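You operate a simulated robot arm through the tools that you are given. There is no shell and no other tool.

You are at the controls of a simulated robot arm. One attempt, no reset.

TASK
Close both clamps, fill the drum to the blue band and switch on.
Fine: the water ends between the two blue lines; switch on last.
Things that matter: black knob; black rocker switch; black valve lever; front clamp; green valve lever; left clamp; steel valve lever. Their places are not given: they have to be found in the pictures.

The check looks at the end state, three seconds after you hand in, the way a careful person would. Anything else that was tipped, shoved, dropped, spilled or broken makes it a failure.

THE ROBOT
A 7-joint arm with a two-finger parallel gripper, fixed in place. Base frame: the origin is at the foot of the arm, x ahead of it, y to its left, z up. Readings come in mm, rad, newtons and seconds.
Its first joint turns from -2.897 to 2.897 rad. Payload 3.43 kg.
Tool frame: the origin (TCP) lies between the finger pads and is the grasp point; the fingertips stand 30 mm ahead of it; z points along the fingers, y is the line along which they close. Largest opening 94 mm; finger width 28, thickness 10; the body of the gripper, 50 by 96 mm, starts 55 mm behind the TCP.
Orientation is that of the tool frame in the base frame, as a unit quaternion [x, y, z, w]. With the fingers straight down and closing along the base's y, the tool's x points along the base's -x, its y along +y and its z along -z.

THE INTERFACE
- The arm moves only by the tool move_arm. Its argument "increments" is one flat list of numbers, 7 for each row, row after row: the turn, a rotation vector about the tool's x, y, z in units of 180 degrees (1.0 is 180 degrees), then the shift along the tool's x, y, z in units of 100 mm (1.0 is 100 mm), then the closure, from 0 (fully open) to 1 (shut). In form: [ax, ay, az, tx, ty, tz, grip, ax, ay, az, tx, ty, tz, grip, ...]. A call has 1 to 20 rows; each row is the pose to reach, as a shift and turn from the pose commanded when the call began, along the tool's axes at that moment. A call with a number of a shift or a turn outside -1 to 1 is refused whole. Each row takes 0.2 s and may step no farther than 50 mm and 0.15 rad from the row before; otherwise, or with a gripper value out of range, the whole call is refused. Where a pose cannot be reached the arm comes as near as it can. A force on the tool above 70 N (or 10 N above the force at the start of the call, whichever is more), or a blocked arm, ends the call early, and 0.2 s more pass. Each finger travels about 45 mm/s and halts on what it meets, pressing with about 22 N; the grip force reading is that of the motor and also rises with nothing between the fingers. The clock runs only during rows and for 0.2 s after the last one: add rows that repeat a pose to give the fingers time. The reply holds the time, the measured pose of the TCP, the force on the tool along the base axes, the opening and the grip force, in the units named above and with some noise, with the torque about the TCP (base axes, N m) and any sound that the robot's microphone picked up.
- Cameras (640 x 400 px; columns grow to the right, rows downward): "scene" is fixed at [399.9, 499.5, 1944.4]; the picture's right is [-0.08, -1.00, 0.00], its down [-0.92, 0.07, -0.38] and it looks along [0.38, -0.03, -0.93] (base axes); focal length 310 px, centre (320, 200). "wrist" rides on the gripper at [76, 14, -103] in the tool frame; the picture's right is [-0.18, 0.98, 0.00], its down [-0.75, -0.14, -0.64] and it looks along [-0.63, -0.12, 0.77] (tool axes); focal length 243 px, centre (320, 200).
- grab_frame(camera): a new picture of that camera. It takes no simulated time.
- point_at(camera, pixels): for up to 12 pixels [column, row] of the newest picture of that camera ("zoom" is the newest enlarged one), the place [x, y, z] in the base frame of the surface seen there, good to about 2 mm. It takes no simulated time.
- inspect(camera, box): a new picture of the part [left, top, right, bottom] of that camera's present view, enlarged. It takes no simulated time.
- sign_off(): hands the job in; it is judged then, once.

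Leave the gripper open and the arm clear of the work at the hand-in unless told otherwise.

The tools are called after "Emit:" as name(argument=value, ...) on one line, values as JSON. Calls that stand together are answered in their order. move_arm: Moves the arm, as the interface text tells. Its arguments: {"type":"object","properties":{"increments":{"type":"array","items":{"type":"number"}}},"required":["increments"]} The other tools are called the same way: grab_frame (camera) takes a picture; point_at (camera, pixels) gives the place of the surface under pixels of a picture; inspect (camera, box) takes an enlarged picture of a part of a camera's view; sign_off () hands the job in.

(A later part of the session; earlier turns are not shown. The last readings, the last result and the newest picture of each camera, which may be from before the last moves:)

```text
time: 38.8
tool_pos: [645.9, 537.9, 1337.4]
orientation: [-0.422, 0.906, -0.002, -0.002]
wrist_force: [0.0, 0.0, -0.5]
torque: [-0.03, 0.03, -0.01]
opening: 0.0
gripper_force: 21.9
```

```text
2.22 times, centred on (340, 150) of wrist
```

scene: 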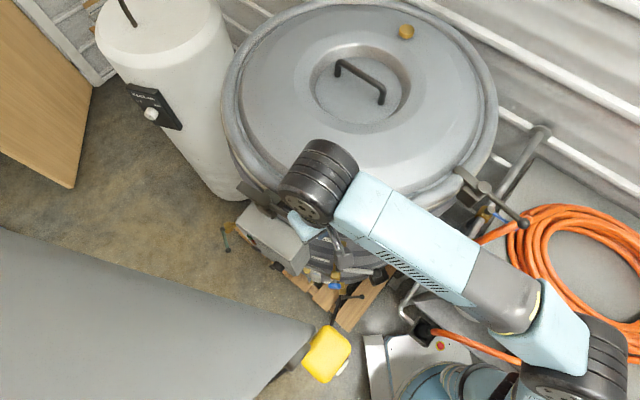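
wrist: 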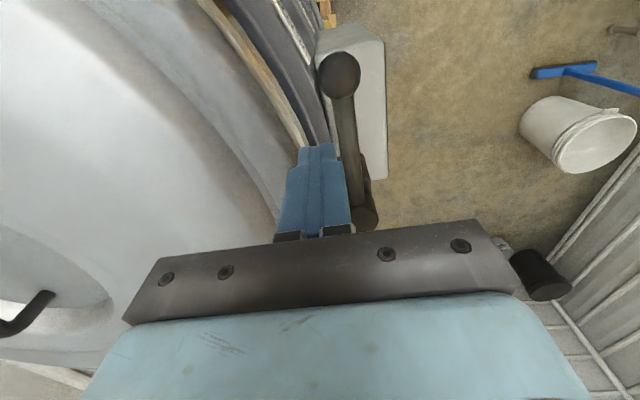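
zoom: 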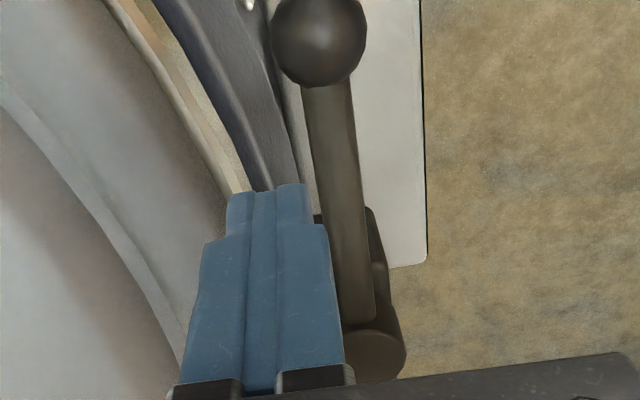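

The fingertips are beside the rod with about 2 mm clearance. I'll shift 6 mm towards the drum, then lower to z≈1288.

Emit:
move_arm(increments=[0, 0, 0, 0, -0.06, 0, 1.0, 0, 0, 0, 0, -0.06, 0.15, 1.0, 0, 0, 0, 0, -0.06, 0.32, 1.0, 0, 0, 0, 0, -0.06, 0.49, 1.0])

Emit:
grab_frame(camera="wrist")

Emit:
inspect(camera="wrist", box=[240, 60, 440, 240])

```text
time: 39.8
tool_pos: [650.8, 533.2, 1290.4]
orientation: [-0.422, 0.907, -0.003, -0.002]
wrist_force: [0.3, -0.5, 0.9]
torque: [0.02, 0.04, 0.0]
opening: 0.0
gripper_force: 22.0
```

```text
taken
```

wrist: 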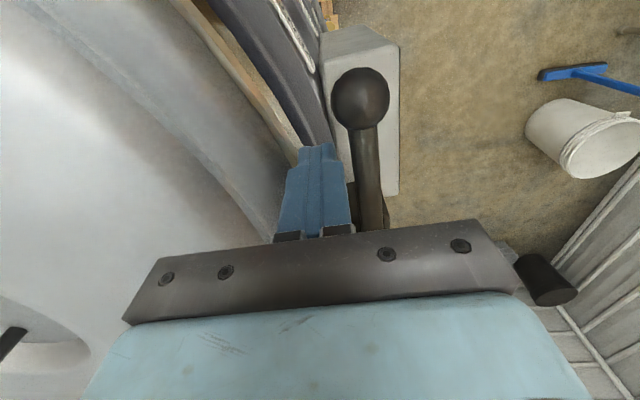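

```text
2.22 times, centred on (340, 150) of wrist
```

zoom: 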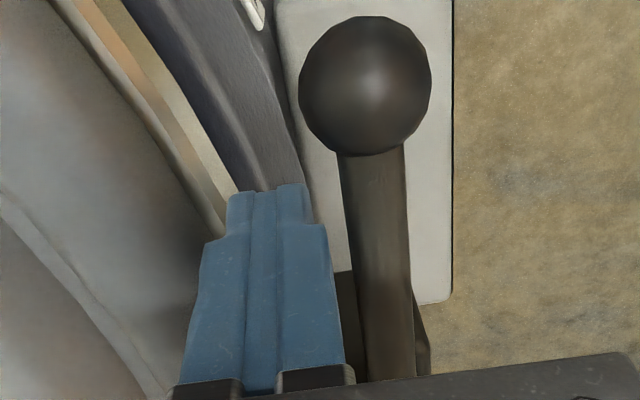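

The closed fingers are now behind the rod without contact. I'll push the rod clockwise (outward) along the arc about the hub (677,604), first half.

Emit:
move_arm(increments=[0, 0, 0.0311, 0.016, 0.079, 0, 1.0, 0, 0, 0.0622, 0.026, 0.158, 0, 1.0, 0, 0, 0.0933, 0.026, 0.238, 0, 1.0, 0, 0, 0.1244, 0.019, 0.316, 0, 1.0, 0, 0, 0.1556, 0.002, 0.393, 0, 1.0, 0, 0, 0.1867, -0.021, 0.466, 0, 1.0, 0, 0, 0.2178, -0.052, 0.537, 0, 1.0, 0, 0, 0.2489, -0.087, 0.605, 0, 1.0])

Emit:
inspect(camera="scene", box=[200, 140, 360, 250])

Emit:
grab_frame(camera="wrist")

```text
time: 41.6
tool_pos: [612.1, 578.3, 1289.9]
orientation: [-0.044, 0.999, -0.004, 0.0]
wrist_force: [-0.2, -0.2, 0.4]
torque: [0.03, 0.02, -0.03]
opening: 0.0
gripper_force: 22.3
```

```text
3.64 times, centred on (280, 195) of scene
```

zoom: 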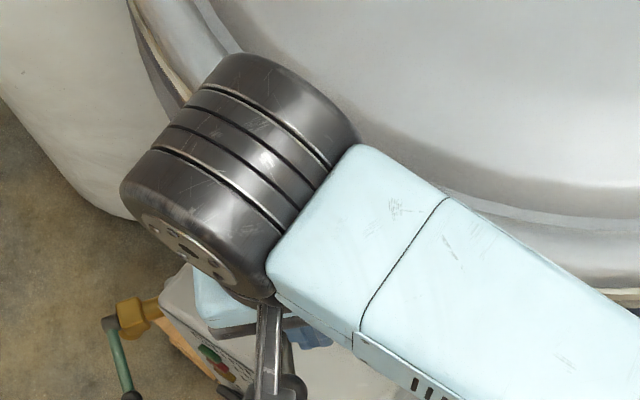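

```text
taken
```

wrist: 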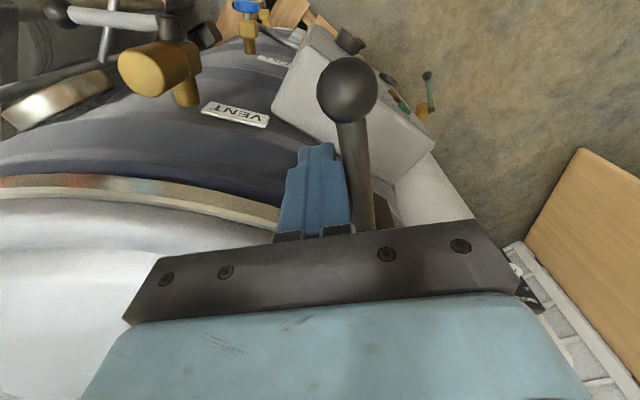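

The rod is following. I'll check the scene for clearance, then continue the arc.

Emit:
grab_frame(camera="scene")

Emit:
move_arm(increments=[0, 0, 0.0311, 0.015, 0.073, 0, 1.0, 0, 0, 0.0622, 0.024, 0.147, 0, 1.0, 0, 0, 0.0933, 0.026, 0.221, 0, 1.0, 0, 0, 0.1244, 0.019, 0.295, 0, 1.0])

Emit:
grab_frame(camera="wrist")

```text
taken
```

scene: 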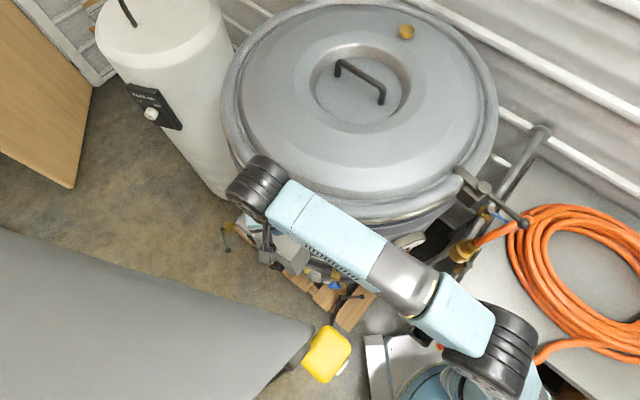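

```text
time: 42.6
tool_pos: [607.7, 607.9, 1288.0]
orientation: [0.15, 0.989, -0.004, 0.001]
wrist_force: [0.3, -0.8, -0.1]
torque: [0.0, -0.01, 0.01]
opening: 0.0
gripper_force: 22.1
```

```text
taken
```

wrist: 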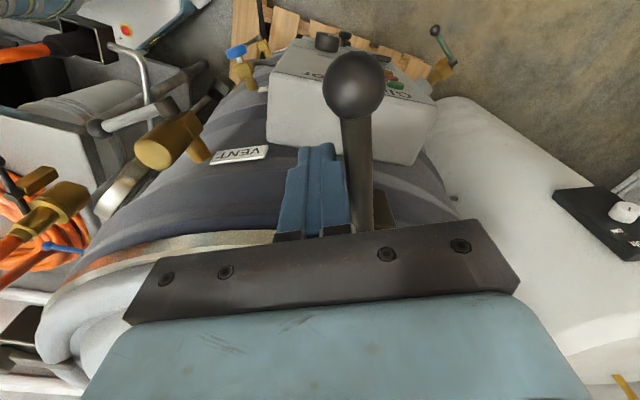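

Smooth so far, no force. Last part of the arc, slower at the end to feel the stop.

Emit:
move_arm(increments=[0, 0, 0.0311, 0.015, 0.073, 0, 1.0, 0, 0, 0.0622, 0.022, 0.147, 0, 1.0, 0, 0, 0.0933, 0.02, 0.222, 0, 1.0, 0, 0, 0.1, 0.012, 0.26, 0, 1.0])

Emit:
grab_frame(camera="wrist")

Emit:
inspect(camera="scene", box=[200, 140, 360, 250])

```text
time: 43.6
tool_pos: [612.5, 632.7, 1290.5]
orientation: [0.303, 0.953, -0.002, 0.001]
wrist_force: [-5.4, -5.0, 1.1]
torque: [-0.02, -0.02, -0.09]
opening: 0.0
gripper_force: 22.2
```

```text
taken
```

wrist: 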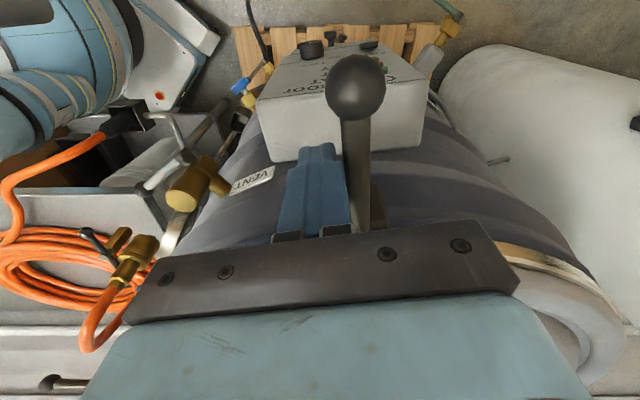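

```text
3.64 times, centred on (280, 195) of scene
```

zoom: 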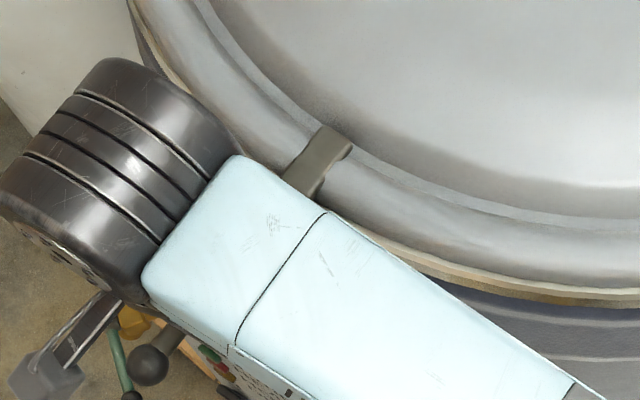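

Contact force has appeared (about 7 N) near the expected closed angle. I'll press a few millimetres more to make sure it's at the stop.

Emit:
move_arm(increments=[0, 0, 0, 0.004, 0.02, 0, 1.0, 0, 0, 0, 0.008, 0.04, 0, 1.0, 0, 0, 0, 0.01, 0.05, 0, 1.0])

Emit:
inspect(camera="scene", box=[200, 140, 360, 250])

Emit:
point_at(camera="zoom", pixels=[[322, 145], [305, 180], [150, 365]])

```text
time: 44.4
tool_pos: [614.9, 634.6, 1293.2]
orientation: [0.303, 0.953, -0.003, 0.0]
wrist_force: [-10.2, -17.3, 20.0]
torque: [-0.04, -0.32, -0.32]
opening: 0.0
gripper_force: 21.7
```

```text
3.64 times, centred on (280, 195) of scene
```

zoom: 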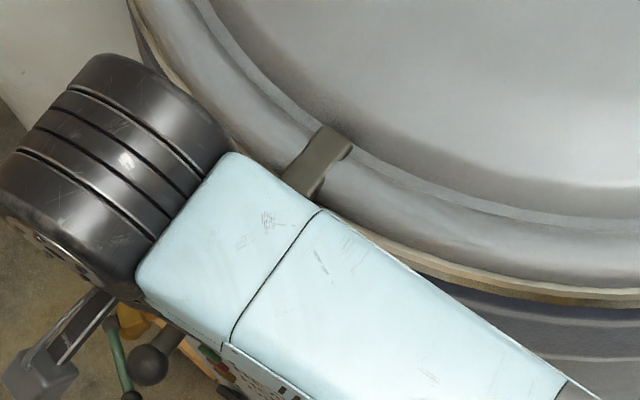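

```text
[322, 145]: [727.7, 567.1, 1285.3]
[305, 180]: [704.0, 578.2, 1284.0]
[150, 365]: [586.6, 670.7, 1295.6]
```

The force rose to a stop (28 N) and the bar didn't turn further, so it's at its end. I'll back off towards the base, away from the rod, and look at it.

Emit:
move_arm(increments=[0, 0, 0, 0, -0.1, 0, 1.0, 0, 0, 0, 0.04, -0.35, 0, 1.0, 0, 0, 0, 0.09, -0.6, -0.1, 1.0, 0, 0, 0, 0.14, -0.836, -0.3, 1.0])

Emit:
inspect(camera="scene", box=[200, 140, 360, 250])

Emit:
grab_frame(camera="wrist")

```text
time: 45.4
tool_pos: [554.7, 578.2, 1321.2]
orientation: [0.302, 0.953, -0.004, 0.0]
wrist_force: [0.7, 1.8, -0.5]
torque: [-0.04, 0.02, -0.01]
opening: 0.1
gripper_force: 21.9
```

```text
3.64 times, centred on (280, 195) of scene
```

zoom: 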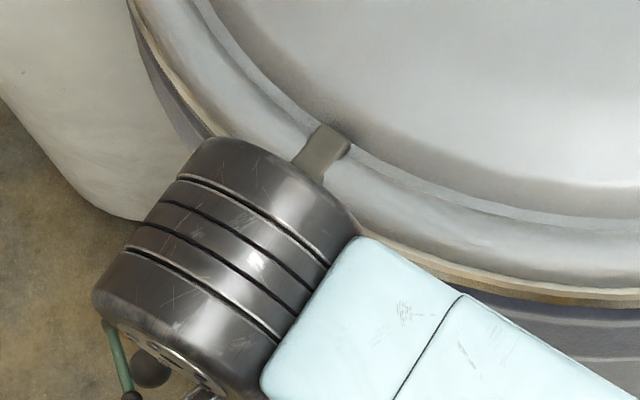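

```text
taken
```

wrist: 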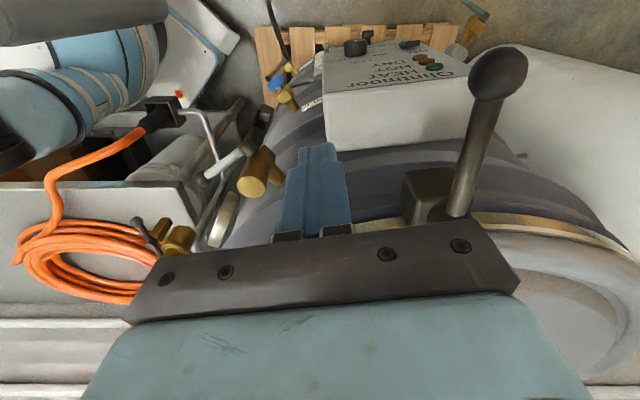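

The front clamp's handle now points outward and its bar is over the rim. Both clamps look closed. Next is the FILL valve (blue cap). I'll retreat right and back over known clear space.

Emit:
move_arm(increments=[0, 0, -0.043, -0.1, -0.3, -0.13, 1.0, 0, 0, -0.087, -0.21, -0.6, -0.26, 0.8, 0, 0, -0.13, -0.316, -0.88, -0.4, 0.5])

Emit:
inspect(camera="scene", box=[220, 160, 340, 250])

```text
time: 46.2
tool_pos: [531.3, 487.6, 1361.6]
orientation: [0.103, 0.995, -0.004, 0.0]
wrist_force: [0.7, 0.9, -1.4]
torque: [-0.05, -0.02, -0.04]
opening: 47.0
gripper_force: 0.2
```

```text
4.44 times, centred on (280, 205) of scene
```

zoom: 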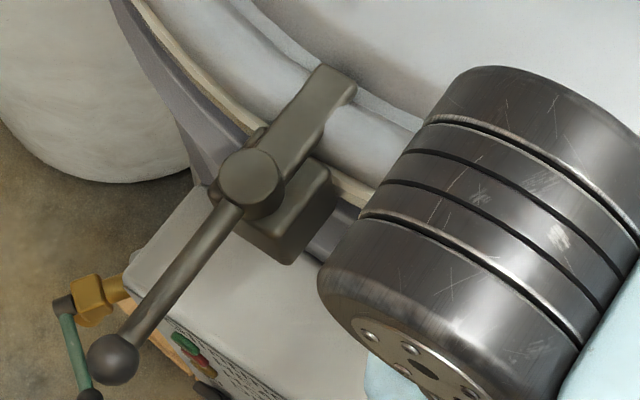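

I can now see the front clamp fully. I'll measure points along its rod and bar to confirm the 90° swing.

Emit:
point_at(camera="zoom", pixels=[[250, 175], [225, 215], [200, 245], [175, 280], [150, 312], [112, 358], [330, 82], [290, 130]])

```text
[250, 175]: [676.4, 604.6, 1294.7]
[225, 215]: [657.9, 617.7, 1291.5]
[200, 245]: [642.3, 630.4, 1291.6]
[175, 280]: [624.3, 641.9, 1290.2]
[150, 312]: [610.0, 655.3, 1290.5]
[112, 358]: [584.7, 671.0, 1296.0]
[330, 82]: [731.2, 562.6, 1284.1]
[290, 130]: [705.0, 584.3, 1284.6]
```

The front clamp rod went from about 230° to 142°, i.e. closed. I'll move right first, well away from the hanging tube, then back and down.

Emit:
move_arm(increments=[0, 0, 0, -0.05, -0.33, 0, 0.3, 0, 0, 0, -0.1, -0.66, 0, 0.1, 0, 0, 0, -0.155, -0.985, 0, 0])

Emit:
move_arm(increments=[0, 0, 0, 0.25, -0.3, 0, 0, 0, 0, 0, 0.5, -0.6, 0, 0, 0, 0, 0, 0.8, -0.9, 0.1, 0])

Emit:
move_arm(increments=[0, 0, 0, 0.15, 0, 0.33, 0, 0, 0, 0, 0.3, 0, 0.66, 0, 0, 0, 0, 0.45, 0, 1.0, 0])

Emit:
move_arm(increments=[0, 0, 0, 0, 0.0, 0.33, 0, 0, 0, 0, 0, 0, 0.66, 0, 0, 0, 0, 0, 0.0, 1.0, 0])

```text
time: 47.0
tool_pos: [529.0, 386.7, 1361.4]
orientation: [0.103, 0.995, -0.005, -0.001]
wrist_force: [1.2, -0.7, -0.2]
torque: [-0.09, 0.0, -0.02]
opening: 93.9
gripper_force: 0.0
```

```text
time: 47.8
tool_pos: [429.4, 315.1, 1352.1]
orientation: [0.104, 0.995, -0.003, 0.0]
wrist_force: [1.3, 0.1, -0.5]
torque: [-0.01, 0.09, 0.02]
opening: 94.2
gripper_force: 0.1
```

```text
time: 48.6
tool_pos: [385.2, 324.0, 1251.0]
orientation: [0.104, 0.995, -0.004, 0.001]
wrist_force: [-0.2, 0.3, 0.0]
torque: [-0.01, 0.03, 0.03]
opening: 93.7
gripper_force: 0.1
```

```text
time: 49.4
tool_pos: [380.3, 324.7, 1148.4]
orientation: [0.103, 0.995, -0.003, 0.0]
wrist_force: [0.4, -0.5, -0.8]
torque: [-0.02, -0.02, 0.0]
opening: 94.1
gripper_force: 0.1
```

Now I'll take a baseline of the sight glass from the scene camera, to see the present water level and the band.

Emit:
inspect(camera="scene", box=[305, 255, 345, 290])

Emit:
grab_frame(camera="wrist")

```text
11.43 times, centred on (325, 272) of scene
```

zoom: 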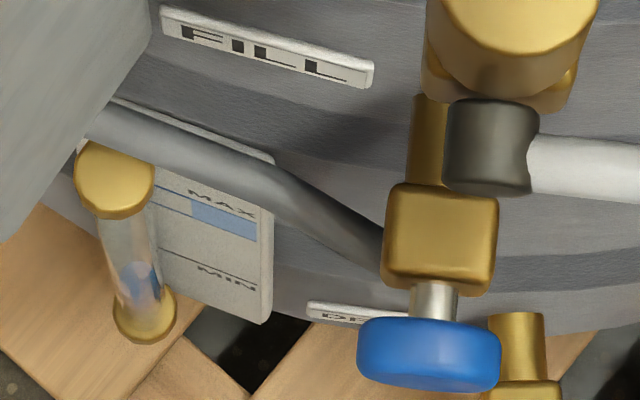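

```text
taken
```

wrist: 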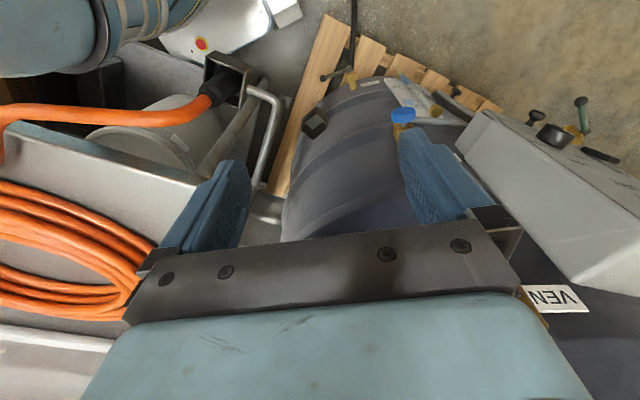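

I'll measure the water top in the tube and the band lines from this view.

Emit:
point_at(camera="zoom", pixels=[[137, 258], [137, 264], [137, 270], [138, 280], [130, 230], [220, 207], [225, 236], [245, 216], [245, 240], [210, 263], [430, 350], [435, 300]])

```text
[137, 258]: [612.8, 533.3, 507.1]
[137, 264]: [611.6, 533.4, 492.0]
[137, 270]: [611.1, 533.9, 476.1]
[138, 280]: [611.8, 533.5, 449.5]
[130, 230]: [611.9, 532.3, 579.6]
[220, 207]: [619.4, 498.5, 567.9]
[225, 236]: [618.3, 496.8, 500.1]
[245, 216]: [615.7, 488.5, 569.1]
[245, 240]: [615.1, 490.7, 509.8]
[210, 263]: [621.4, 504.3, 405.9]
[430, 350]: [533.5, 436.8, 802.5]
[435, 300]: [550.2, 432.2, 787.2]
```

The water is still below MIN, unchanged. The blue cap is centred near (526,430,800), on a stem pointing out at the robot. I'll go down to z≈900 and look at it closely.

Emit:
move_arm(increments=[0, 0, 0, 0, 0, 0.4, 0, 0, 0, 0, 0, 0, 0.7, 0, 0, 0, 0, 0, 0, 1.0, 0])

Emit:
move_arm(increments=[0, 0, 0, 0.1, 0.3, 0.35, 0, 0, 0, 0, 0.2, 0.6, 0.7, 0, 0, 0, 0, 0.3, 0.9, 1.0, 0])

Emit:
grab_frame(camera="wrist")

```text
time: 50.2
tool_pos: [383.7, 322.9, 1051.7]
orientation: [0.103, 0.995, -0.003, 0.001]
wrist_force: [0.0, 0.5, 0.0]
torque: [0.01, -0.03, 0.01]
opening: 93.7
gripper_force: 0.1
```

```text
time: 51.0
tool_pos: [372.6, 416.9, 948.7]
orientation: [0.104, 0.995, -0.003, 0.001]
wrist_force: [-0.7, -1.1, -0.4]
torque: [0.04, -0.04, 0.02]
opening: 94.0
gripper_force: 0.1
```

```text
taken
```

wrist: 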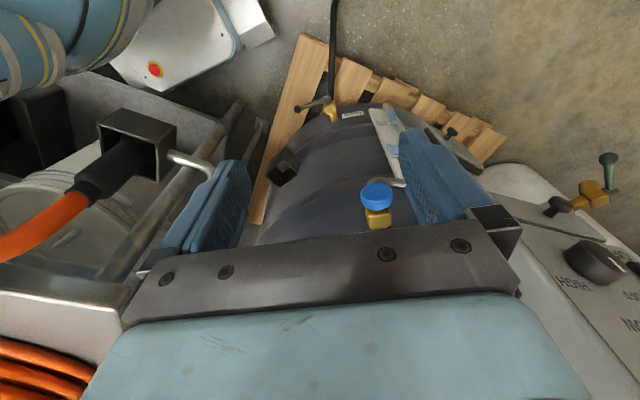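

I'm close to the tube's column with the wrist, so I'll check the scene before pitching.

Emit:
inspect(camera="scene", box=[250, 270, 490, 400])

Emit:
point_at(camera="zoom", pixels=[[330, 230], [300, 260], [340, 280], [380, 260], [420, 300], [290, 300], [260, 230], [200, 200], [350, 330], [310, 330]])

```text
2.67 times, centred on (370, 335) of scene
```

zoom: 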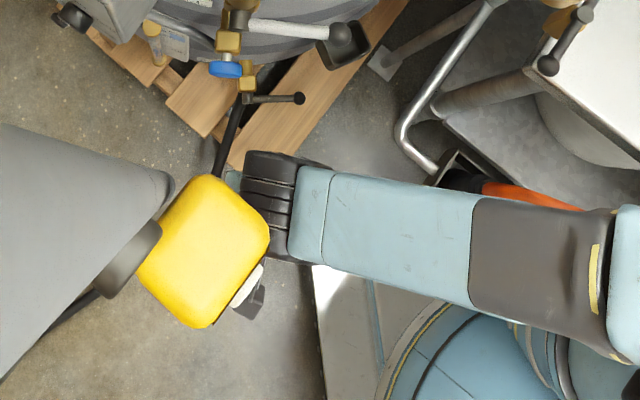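

```text
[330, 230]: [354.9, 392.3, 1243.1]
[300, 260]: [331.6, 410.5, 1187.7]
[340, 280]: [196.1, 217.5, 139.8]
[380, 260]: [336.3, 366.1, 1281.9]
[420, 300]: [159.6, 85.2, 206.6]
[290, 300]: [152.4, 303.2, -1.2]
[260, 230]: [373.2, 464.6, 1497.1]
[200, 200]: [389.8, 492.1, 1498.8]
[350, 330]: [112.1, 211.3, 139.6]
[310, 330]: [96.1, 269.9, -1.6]
```

The wrist is under the pendant's level but about 50 mm clear of the tube. I'll pitch the tool up towards horizontal in two steps, moving forward and down, so the wrist drops away from the tube.

Emit:
move_arm(increments=[0, -0.045, 0, -0.09, 0.03, 0.12, 0, 0, -0.09, 0, -0.18, 0.06, 0.24, 0, 0, -0.135, 0, -0.27, 0.09, 0.36, 0, 0, -0.18, 0, -0.36, 0.12, 0.48, 0, 0, -0.225, 0, -0.45, 0.15, 0.6, 0, 0, -0.27, 0, -0.55, 0.18, 0.7, 0])

Emit:
grab_frame(camera="wrist")

Emit:
inspect(camera="scene", box=[250, 270, 490, 400])

```text
time: 52.4
tool_pos: [430.0, 421.4, 881.6]
orientation: [0.093, 0.906, -0.045, 0.411]
wrist_force: [0.3, -0.1, -1.0]
torque: [-0.02, 0.04, 0.05]
opening: 94.3
gripper_force: 0.1
```

```text
taken
```

wrist: 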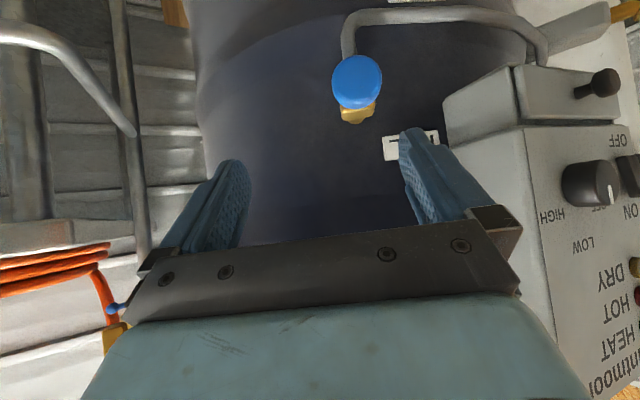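

```text
2.67 times, centred on (370, 335) of scene
```

zoom: 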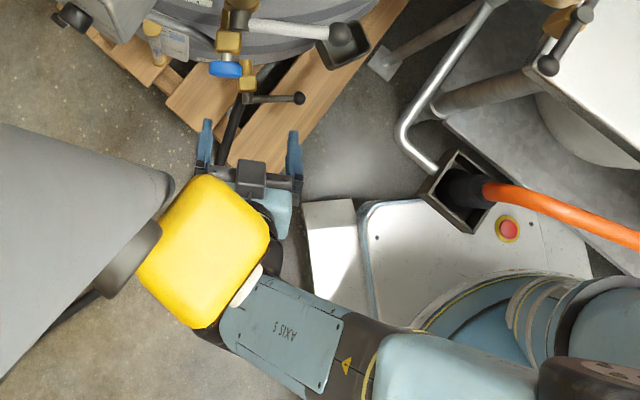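

I'll check the forearm's height near the pendant, and measure the blue cap and stem.

Emit:
point_at(camera="zoom", pixels=[[245, 310], [270, 300], [290, 345], [340, 370], [400, 380], [275, 215], [270, 250], [215, 330], [480, 385], [252, 180]])

Emit:
point_at(camera="wrist", pixels=[[357, 80], [337, 80], [378, 80], [357, 58], [357, 103], [350, 115], [365, 112], [357, 120], [348, 40], [375, 75]])

Emit:
inspect(camera="wrist", box=[310, 30, 410, 140])

```text
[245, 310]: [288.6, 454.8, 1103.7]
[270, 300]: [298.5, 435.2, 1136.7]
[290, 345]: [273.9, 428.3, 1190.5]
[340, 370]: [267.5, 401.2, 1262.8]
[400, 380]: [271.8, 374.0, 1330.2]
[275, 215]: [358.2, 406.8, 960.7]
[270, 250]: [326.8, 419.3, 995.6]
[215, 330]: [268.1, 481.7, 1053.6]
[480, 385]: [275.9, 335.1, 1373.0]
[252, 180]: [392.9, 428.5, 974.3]
```

```text
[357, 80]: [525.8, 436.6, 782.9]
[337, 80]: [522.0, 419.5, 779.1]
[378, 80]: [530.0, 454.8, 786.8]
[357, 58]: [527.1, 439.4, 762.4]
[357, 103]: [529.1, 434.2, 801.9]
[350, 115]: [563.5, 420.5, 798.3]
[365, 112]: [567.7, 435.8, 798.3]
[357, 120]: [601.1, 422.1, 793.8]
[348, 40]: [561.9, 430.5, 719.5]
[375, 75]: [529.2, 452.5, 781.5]
```

```text
3.64 times, centred on (360, 85) of wrist
```

zoom: 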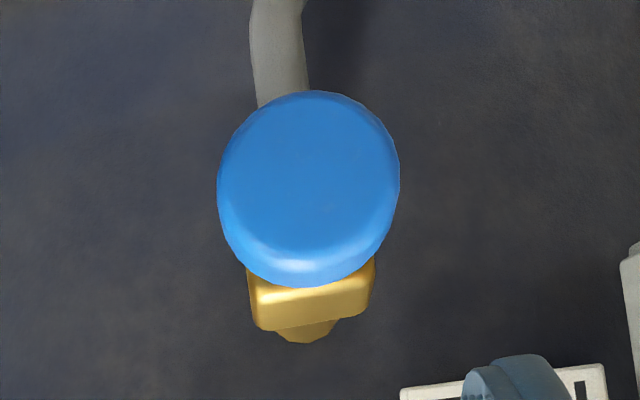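

The cap is a 44 mm disc, face centre at about (526,437,782), axis pointing along (−0.98,0.21). I'll finish the pitch to horizontal and line up 60 mm in front of it.

Emit:
move_arm(increments=[0, -0.046, 0, 0.11, 0.07, 0.18, 0, 0, -0.092, 0, 0.22, 0.14, 0.36, 0, 0, -0.138, 0, 0.33, 0.21, 0.54, 0, 0, -0.184, 0, 0.44, 0.28, 0.72, 0, 0, -0.23, 0, 0.55, 0.35, 0.89, 0])

Emit:
grab_frame(camera="wrist")

Emit:
inspect(camera="scene", box=[270, 240, 430, 350])

```text
time: 53.6
tool_pos: [470.2, 450.4, 781.4]
orientation: [0.071, 0.702, -0.073, 0.704]
wrist_force: [0.7, -0.8, 0.5]
torque: [0.02, 0.04, 0.04]
opening: 93.7
gripper_force: 0.1
```

```text
taken
```

wrist: 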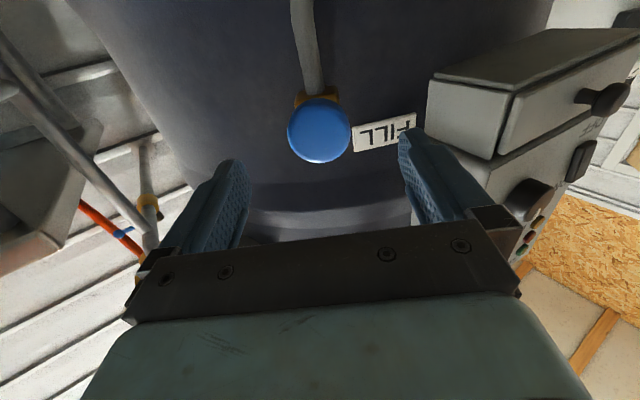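

```text
3.64 times, centred on (350, 295) of scene
```

zoom: 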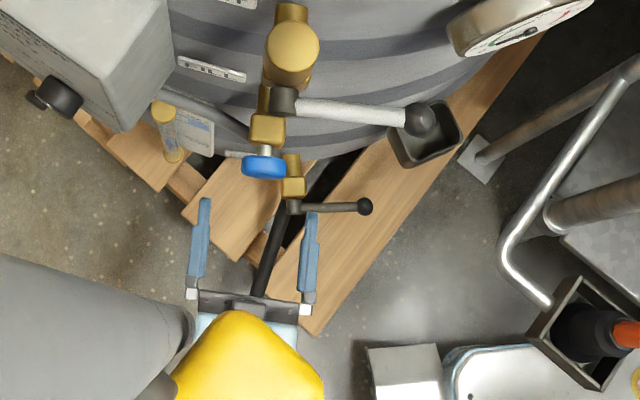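

The tool is horizontal and aimed at the cap, and the scene camera still sees the sight glass. I'll re-measure the cap centre for a good grasp.

Emit:
point_at(camera="wrist", pixels=[[319, 130], [292, 130], [347, 130], [319, 103], [319, 158], [318, 97], [330, 95], [305, 100]])

Emit:
inspect(camera="wrist", box=[270, 70, 370, 180])

```text
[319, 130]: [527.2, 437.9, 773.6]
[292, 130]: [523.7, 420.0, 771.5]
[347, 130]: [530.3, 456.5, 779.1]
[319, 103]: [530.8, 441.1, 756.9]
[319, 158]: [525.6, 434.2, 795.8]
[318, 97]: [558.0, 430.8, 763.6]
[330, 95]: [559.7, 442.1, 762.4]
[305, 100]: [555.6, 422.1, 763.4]
```

```text
3.64 times, centred on (320, 125) of wrist
```

zoom: 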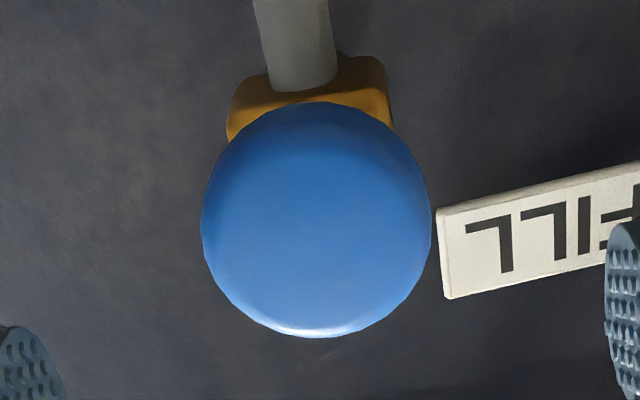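

The cap centre is (527,438,779), and my tool axis passes within 3 mm of it. I'll advance 46 mm so the fingers flank the cap, then grip it.

Emit:
move_arm(increments=[0, 0, 0, 0.025, 0, 0.15, 0.2, 0, 0, 0, 0.025, 0, 0.32, 0.3, 0, 0, 0, 0.025, 0, 0.46, 0.35, 0, 0, 0, 0.025, 0, 0.46, 0.35])

Emit:
grab_frame(camera="wrist")

Emit:
inspect(camera="scene", box=[300, 250, 370, 300])

```text
time: 54.6
tool_pos: [515.5, 441.5, 778.9]
orientation: [0.071, 0.703, -0.076, 0.703]
wrist_force: [0.7, 0.2, 0.8]
torque: [-0.01, -0.01, -0.01]
opening: 61.5
gripper_force: 0.1
```

```text
taken
```

wrist: 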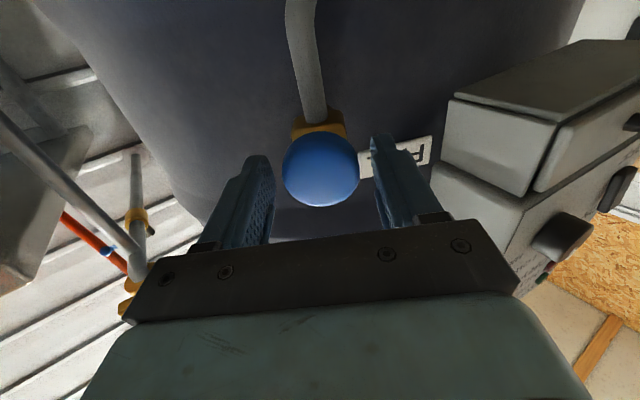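

```text
8.00 times, centred on (335, 275) of scene
```

zoom: 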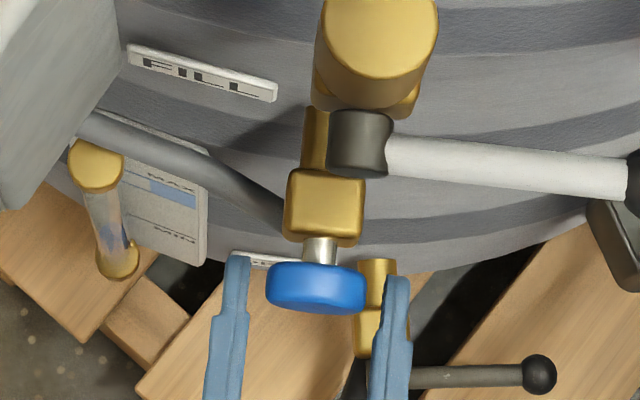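

The fingers flank the cap symmetrically. I'll close on it.

Emit:
move_arm(increments=[0, 0, 0, 0, 0, 0, 0.5, 0, 0, 0, 0, 0, 0, 0.7, 0, 0, 0, 0, 0, 0, 0.8])

```text
time: 55.4
tool_pos: [515.1, 439.3, 778.5]
orientation: [0.07, 0.703, -0.075, 0.703]
wrist_force: [1.0, 1.7, 1.0]
torque: [0.01, -0.06, 0.41]
opening: 44.7
gripper_force: 45.1
```

The cap is held at 44.7 mm. I'll turn it counter-clockwise (as seen from the front) by 25° and listen.

Emit:
move_arm(increments=[0, 0, -0.046, 0, 0, 0, 0.8, 0, 0, -0.093, 0, 0, 0, 0.8, 0, 0, -0.139, 0, 0, 0, 0.8])

Emit:
inspect(camera="scene", box=[300, 250, 370, 300])

```text
time: 56.2
tool_pos: [514.2, 440.0, 778.8]
orientation: [-0.084, 0.702, -0.227, 0.67]
wrist_force: [8.9, -1.0, -0.9]
torque: [0.78, 0.09, 0.22]
opening: 44.7
gripper_force: 45.8
```

```text
8.00 times, centred on (335, 275) of scene
```

zoom: 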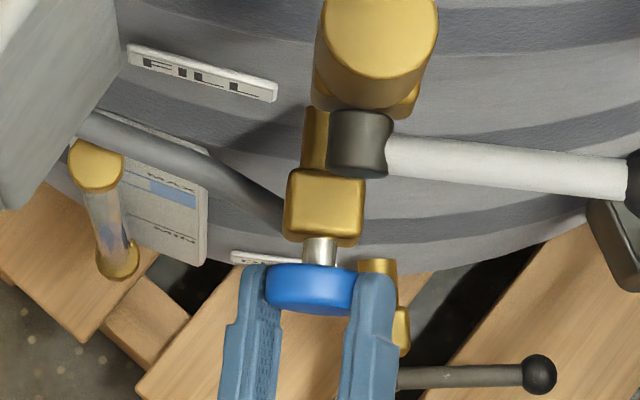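

There is a steady resisting torque of about 0.8 Nm. I'll turn another 40° and see whether it holds, rises, or the water moves.

Emit:
move_arm(increments=[0, 0, -0.045, 0, 0, 0, 0.8, 0, 0, -0.09, 0, 0, 0, 0.8, 0, 0, -0.135, 0, 0, 0, 0.8, 0, 0, -0.18, 0, 0, 0, 0.8, 0, 0, -0.22, 0, 0, 0, 0.8])

Emit:
inspect(camera="scene", box=[305, 255, 345, 290])

Emit:
grab_frame(camera="wrist")

```text
time: 57.4
tool_pos: [512.3, 439.2, 778.0]
orientation: [-0.316, 0.631, -0.441, 0.554]
wrist_force: [-0.5, -13.7, 12.6]
torque: [0.9, -0.28, -0.28]
opening: 44.0
gripper_force: 45.2
```

```text
11.43 times, centred on (325, 272) of scene
```

zoom: 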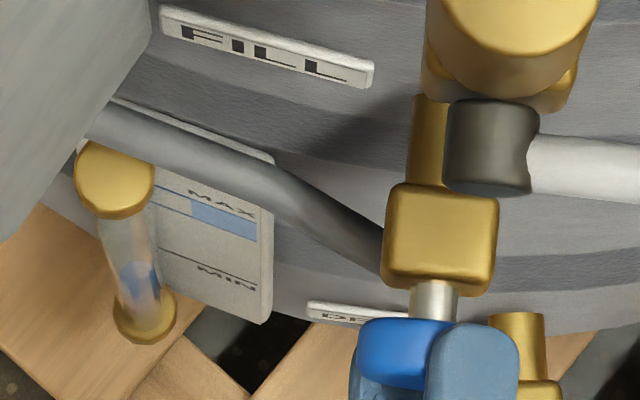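

```text
taken
```

wrist: 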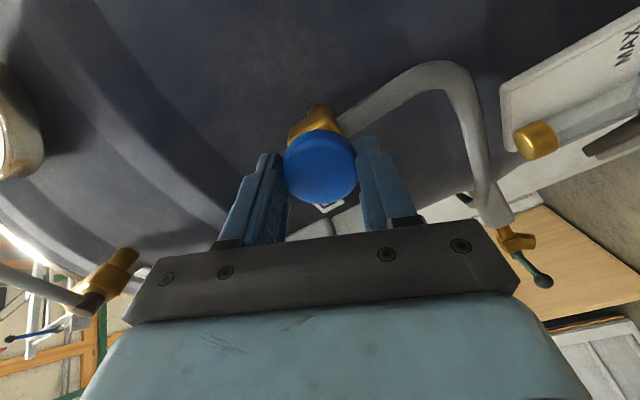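

No change in the water yet and no sound. I'll continue turning counter-clockwise 70° more and look again.

Emit:
move_arm(increments=[0, 0, -0.045, 0, 0, 0, 0.8, 0, 0, -0.09, 0, 0, 0, 0.8, 0, 0, -0.135, 0, 0, 0, 0.8, 0, 0, -0.18, 0, 0, 0, 0.8, 0, 0, -0.225, 0, 0, 0, 0.8, 0, 0, -0.27, 0, 0, 0, 0.8, 0, 0, -0.315, 0, 0, 0, 0.8, 0, 0, -0.36, 0, 0, 0, 0.8])

Emit:
inspect(camera="scene", box=[305, 255, 345, 290])

Emit:
grab_frame(camera="wrist")

```text
time: 59.2
tool_pos: [513.7, 440.6, 779.2]
orientation: [0.604, -0.363, 0.669, -0.235]
wrist_force: [9.4, 15.8, 49.8]
torque: [0.43, -1.45, 0.6]
opening: 44.7
gripper_force: 45.0
```

```text
11.43 times, centred on (325, 272) of scene
```

zoom: 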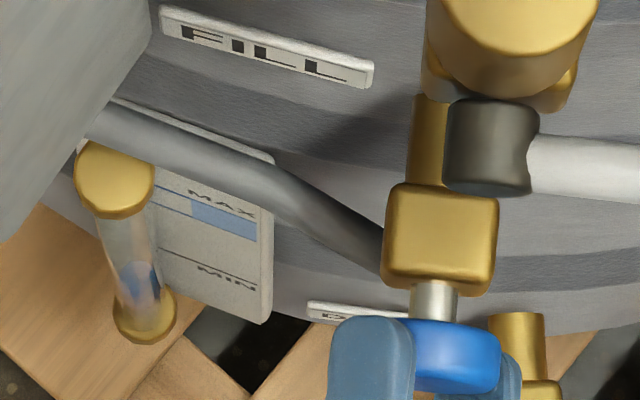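

```text
taken
```

wrist: 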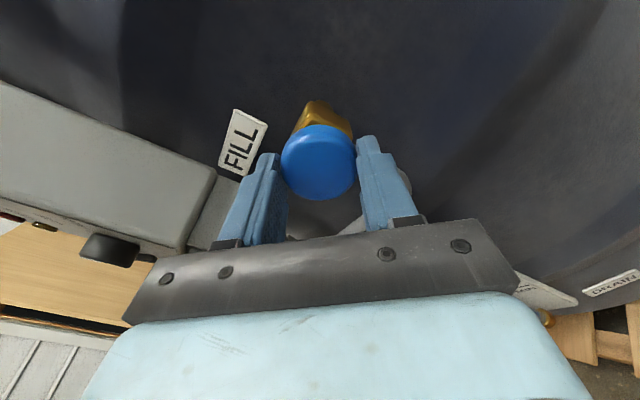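

Side force has built up (50 N) because my turning axis is slightly off, and there is still no water movement. I'll release the cap to relieve this.

Emit:
move_arm(increments=[0, 0, 0, 0, 0, 0, 0.6, 0, 0, 0, 0, 0, 0, 0.35, 0, 0, 0, 0, 0, 0, 0.35])

Emit:
inspect(camera="wrist", box=[230, 80, 420, 230])

Emit:
inspect(camera="scene", box=[305, 255, 345, 290])

```text
time: 60.0
tool_pos: [513.1, 439.3, 775.8]
orientation: [0.607, -0.364, 0.668, -0.231]
wrist_force: [-0.4, -0.2, -0.9]
torque: [0.01, 0.01, 0.02]
opening: 61.1
gripper_force: 0.1
```

```text
2.67 times, centred on (325, 155) of wrist
```

zoom: 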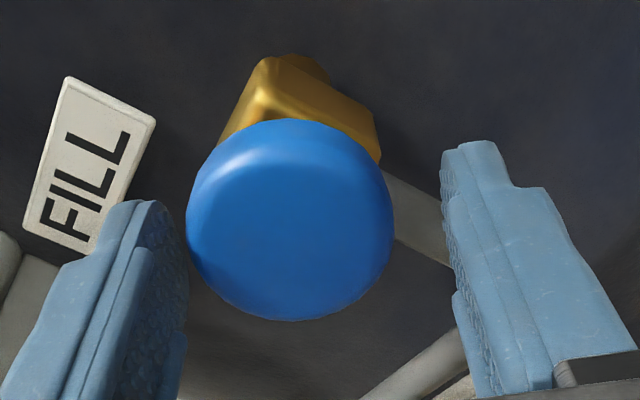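

```text
11.43 times, centred on (325, 272) of scene
```

zoom: 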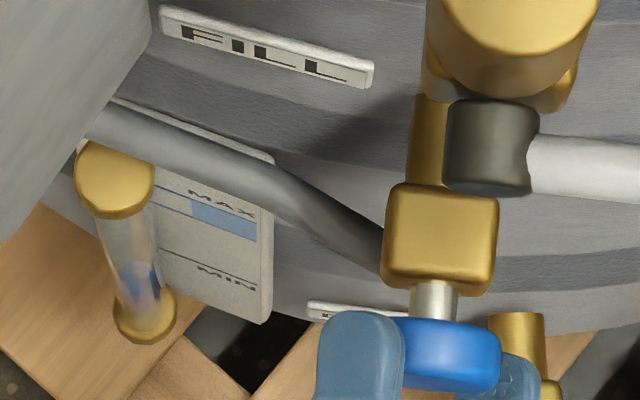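

Free again. The silver stem behind the cap suggests it may be a push valve. I'll back off 45 mm and close the fingers so I can press it gently in the centre.

Emit:
move_arm(increments=[0, 0, 0, 0.01, -0.01, -0.25, 0.35, 0, 0, 0, 0.02, -0.023, -0.45, 0.35, 0, 0, 0, 0.02, -0.023, -0.45, 0.7, 0, 0, 0, 0.02, -0.023, -0.45, 1.0, 0, 0, 0, 0.02, -0.023, -0.45, 1.0])

Emit:
grab_frame(camera="wrist")

Emit:
inspect(camera="scene", box=[300, 250, 370, 300])

```text
time: 61.2
tool_pos: [469.4, 450.2, 780.7]
orientation: [0.606, -0.366, 0.668, -0.231]
wrist_force: [0.0, -0.1, 0.2]
torque: [-0.02, -0.01, 0.03]
opening: 0.0
gripper_force: 6.3
```

```text
taken
```

wrist: 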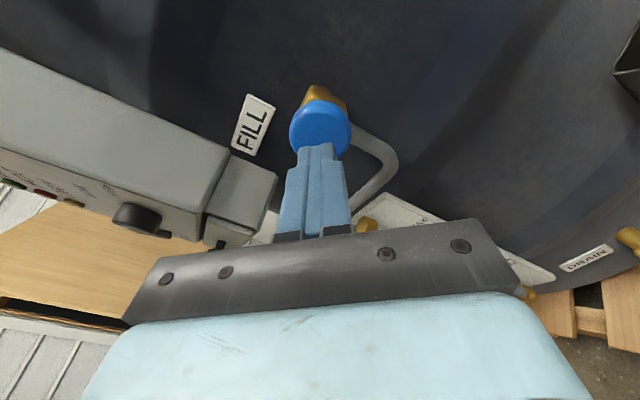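

```text
8.00 times, centred on (335, 275) of scene
```

zoom: 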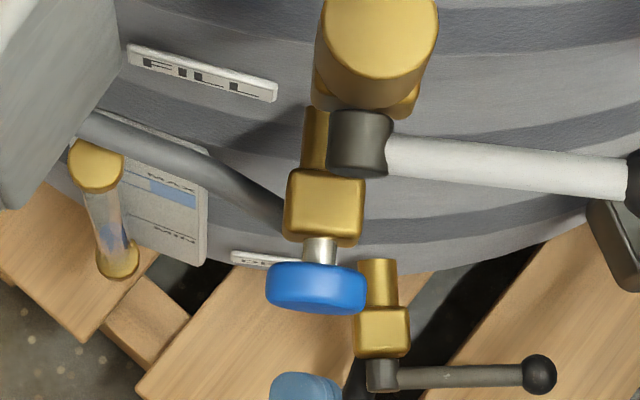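

I'll advance until the fingertips touch the cap face and press 2–3 mm, then read the force.

Emit:
move_arm(increments=[0, 0, 0, 0, 0, 0.12, 1.0, 0, 0, 0, 0, 0, 0.24, 1.0, 0, 0, 0, 0, 0, 0.29, 1.0, 0, 0, 0, 0, 0, 0.32, 1.0])

```text
time: 62.2
tool_pos: [500.3, 442.9, 780.5]
orientation: [0.606, -0.364, 0.668, -0.232]
wrist_force: [-3.3, -1.1, -0.2]
torque: [0.0, 0.02, 0.0]
opening: 0.1
gripper_force: 22.1
```

Light touch (3 N). Pressing 3 mm more.

Emit:
move_arm(increments=[0, 0, 0, 0, 0, 0.015, 1.0, 0, 0, 0, 0, 0, 0.03, 1.0])

```text
time: 62.8
tool_pos: [504.2, 443.5, 781.5]
orientation: [0.606, -0.364, 0.668, -0.232]
wrist_force: [-5.1, -1.2, -1.0]
torque: [0.02, 0.06, 0.03]
opening: 0.1
gripper_force: 22.2
```

The cap is giving way softly (3 N to 5 N over 4 mm), so it is a spring push valve. I'll press further in small steps and watch the water.

Emit:
move_arm(increments=[0, 0, 0, 0, 0, 0.02, 1.0, 0, 0, 0, 0, 0, 0.04, 1.0])

Emit:
inspect(camera="scene", box=[300, 250, 370, 300])

```text
time: 63.4
tool_pos: [505.6, 442.9, 780.7]
orientation: [0.606, -0.364, 0.668, -0.232]
wrist_force: [-24.7, -4.1, 1.1]
torque: [-0.02, 0.19, -0.02]
opening: 0.0
gripper_force: 21.9
```

```text
8.00 times, centred on (335, 275) of scene
```

zoom: 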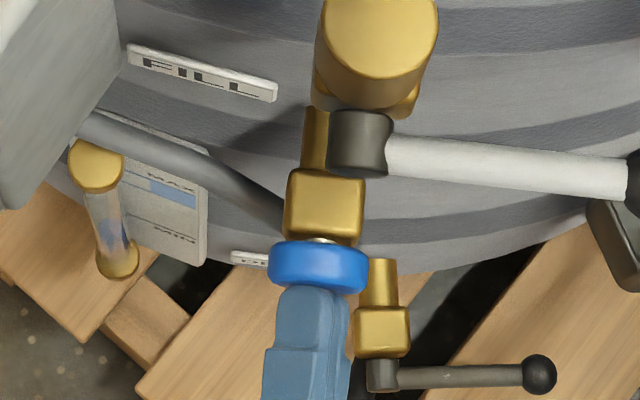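

The cap is now fully in (stem hidden, 25 N). I'll hold it for one second and check the sight glass.

Emit:
move_arm(increments=[0, 0, 0, 0, 0, 0, 1.0, 0, 0, 0, 0, 0, 0, 1.0, 0, 0, 0, 0, 0, 0, 1.0, 0, 0, 0, 0, 0, 0, 1.0, 0, 0, 0, 0, 0, 0, 1.0])

Emit:
inspect(camera="scene", box=[305, 255, 345, 290])

Emit:
grab_frame(camera="wrist")

```text
time: 64.6
tool_pos: [506.8, 442.8, 781.3]
orientation: [0.606, -0.364, 0.668, -0.233]
wrist_force: [-31.9, -4.2, -5.2]
torque: [-0.05, 0.39, 0.01]
opening: 0.0
gripper_force: 21.7
```

```text
11.43 times, centred on (325, 272) of scene
```

zoom: 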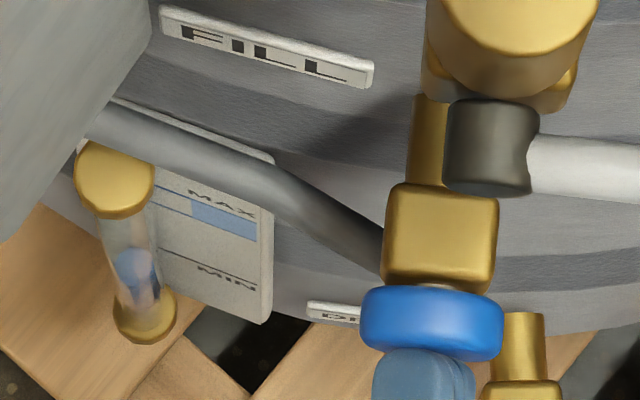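

```text
taken
```

wrist: 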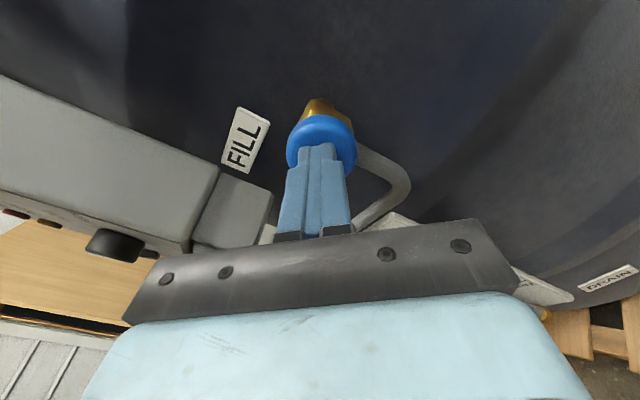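

The water in the sight glass is rising while the cap is pressed. I'll release now to learn whether it stops by itself and how fast it fills.

Emit:
move_arm(increments=[0, 0, 0, 0, 0, -0.1, 1.0, 0, 0, 0, 0, 0, -0.2, 1.0])

Emit:
inspect(camera="scene", box=[305, 255, 345, 290])

Emit:
inspect(camera="scene", box=[296, 262, 322, 288])

```text
time: 65.2
tool_pos: [489.1, 446.1, 781.1]
orientation: [0.605, -0.364, 0.669, -0.232]
wrist_force: [0.5, 0.2, 0.3]
torque: [-0.02, 0.0, -0.04]
opening: 0.3
gripper_force: 21.9
```

```text
11.43 times, centred on (325, 272) of scene
```

zoom: 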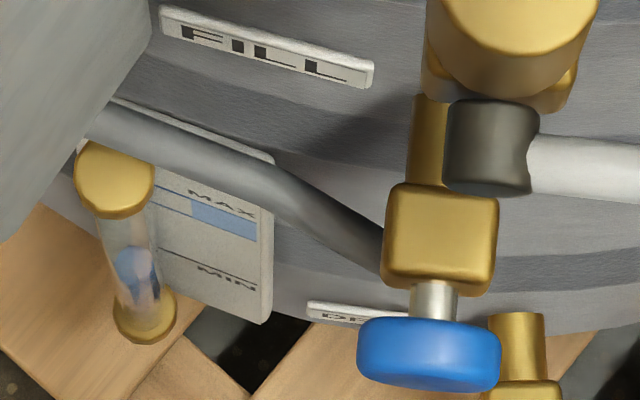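

```text
15.38 times, centred on (309, 275) of scene
```

zoom: 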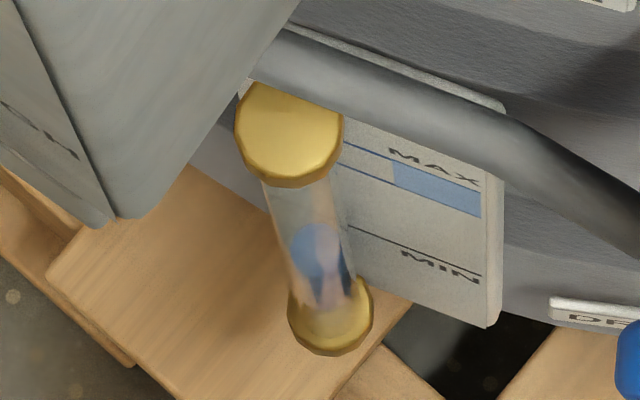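

The cap sprang back out. I'll wait one second without touching it to confirm the level holds.

Emit:
move_arm(increments=[0, 0, 0, 0, 0, 0, 1.0, 0, 0, 0, 0, 0, 0, 1.0, 0, 0, 0, 0, 0, 0, 1.0, 0, 0, 0, 0, 0, 0, 1.0, 0, 0, 0, 0, 0, 0, 1.0])

Emit:
inspect(camera="scene", box=[296, 262, 322, 288])

```text
time: 66.4
tool_pos: [487.5, 446.2, 781.5]
orientation: [0.606, -0.365, 0.668, -0.232]
wrist_force: [0.2, 0.8, 0.7]
torque: [-0.01, 0.02, 0.02]
opening: 0.1
gripper_force: 22.3
```

```text
15.38 times, centred on (309, 275) of scene
```

zoom: 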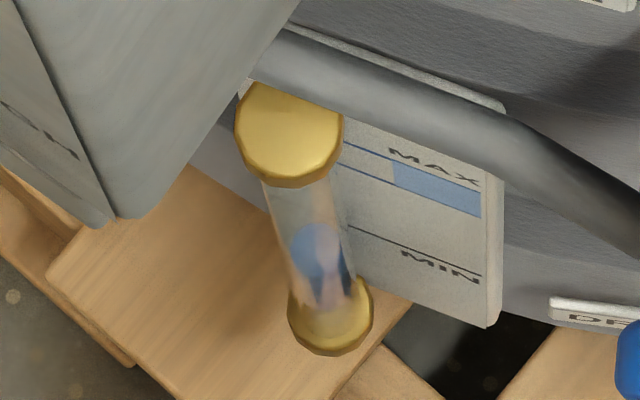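

The level holds when released, so it's a momentary push valve. Now I'll calibrate the reading: measure the tube's end caps and the band lines in this enlarged picture.

Emit:
point_at(camera="zoom", pixels=[[288, 122], [290, 175], [330, 335], [365, 320], [300, 330], [370, 152], [370, 168], [350, 180], [430, 170], [470, 192], [440, 210], [400, 245]])

Emit:
point_at(camera="zoom", pixels=[[318, 230], [318, 250], [318, 270], [300, 205], [345, 168], [345, 145], [440, 182], [445, 206]])

```text
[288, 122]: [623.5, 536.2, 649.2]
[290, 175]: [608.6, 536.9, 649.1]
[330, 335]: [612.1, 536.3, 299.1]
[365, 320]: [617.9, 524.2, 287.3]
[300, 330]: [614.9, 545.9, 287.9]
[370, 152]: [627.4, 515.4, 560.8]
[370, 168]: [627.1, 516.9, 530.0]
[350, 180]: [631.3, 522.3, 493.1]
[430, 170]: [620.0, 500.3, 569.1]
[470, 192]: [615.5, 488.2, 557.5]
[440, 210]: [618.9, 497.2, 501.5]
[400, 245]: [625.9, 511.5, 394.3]
```

```text
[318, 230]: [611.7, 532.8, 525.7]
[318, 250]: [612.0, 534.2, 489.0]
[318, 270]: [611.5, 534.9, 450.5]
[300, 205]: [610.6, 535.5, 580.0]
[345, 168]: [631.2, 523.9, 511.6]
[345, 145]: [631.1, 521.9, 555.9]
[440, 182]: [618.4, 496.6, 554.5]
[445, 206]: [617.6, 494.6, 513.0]
```

Calibration: the band spans z≈512 to 565, and the water is now at about z≈422 after roughly 1.7 s of pressing, so about 23 mm/s. I need about 116 mm more. I'll press for about 3.4 s, release, and measure.

Emit:
move_arm(increments=[0, 0, 0, 0, 0, 0.12, 1.0, 0, 0, 0, 0, 0, 0.2, 1.0, 0, 0, 0, 0, 0, 0.2, 1.0, 0, 0, 0, 0, 0, 0.2, 1.0, 0, 0, 0, 0, 0, 0.2, 1.0, 0, 0, 0, 0, 0, 0.2, 1.0, 0, 0, 0, 0, 0, 0.2, 1.0, 0, 0, 0, 0, 0, 0.2, 1.0, 0, 0, 0, 0, 0, 0.2, 1.0, 0, 0, 0, 0, 0, 0.2, 1.0, 0, 0, 0, 0, 0, 0.2, 1.0, 0, 0, 0, 0, 0, 0.2, 1.0, 0, 0, 0, 0, 0, 0.2, 1.0, 0, 0, 0, 0, 0, 0.2, 1.0, 0, 0, 0, 0, 0, 0.2, 1.0, 0, 0, 0, 0, 0, 0.2, 1.0, 0, 0, 0, 0, 0, 0.2, 1.0, 0, 0, 0, 0, 0, 0.1, 1.0, 0, 0, 0, 0, 0, 0.0, 1.0])

Emit:
inspect(camera="scene", box=[296, 262, 322, 288])

```text
time: 70.4
tool_pos: [488.7, 445.8, 780.4]
orientation: [0.605, -0.365, 0.669, -0.232]
wrist_force: [-0.8, 0.3, -0.9]
torque: [0.03, 0.04, 0.0]
opening: 0.0
gripper_force: 21.4
```

```text
15.38 times, centred on (309, 275) of scene
```

zoom: 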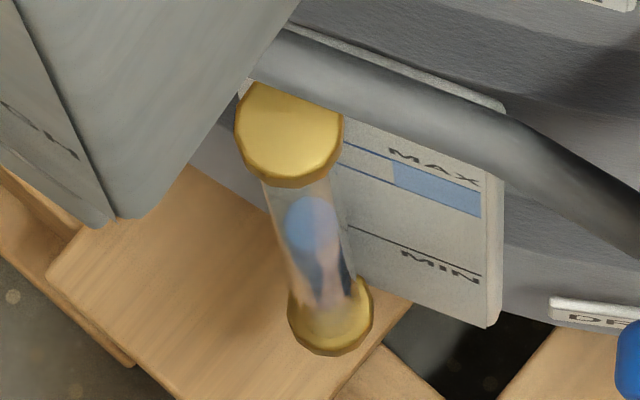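

The water disc has moved up to about (312,223) in the enlarged view. I'll convert that to a height.

Emit:
point_at(camera="zoom", pixels=[[312, 223], [312, 215], [312, 230], [310, 200], [314, 250], [305, 192]])

```text
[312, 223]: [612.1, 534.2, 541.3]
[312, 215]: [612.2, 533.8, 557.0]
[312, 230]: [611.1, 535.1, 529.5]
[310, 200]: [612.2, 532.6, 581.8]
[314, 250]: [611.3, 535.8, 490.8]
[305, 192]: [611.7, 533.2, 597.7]
```

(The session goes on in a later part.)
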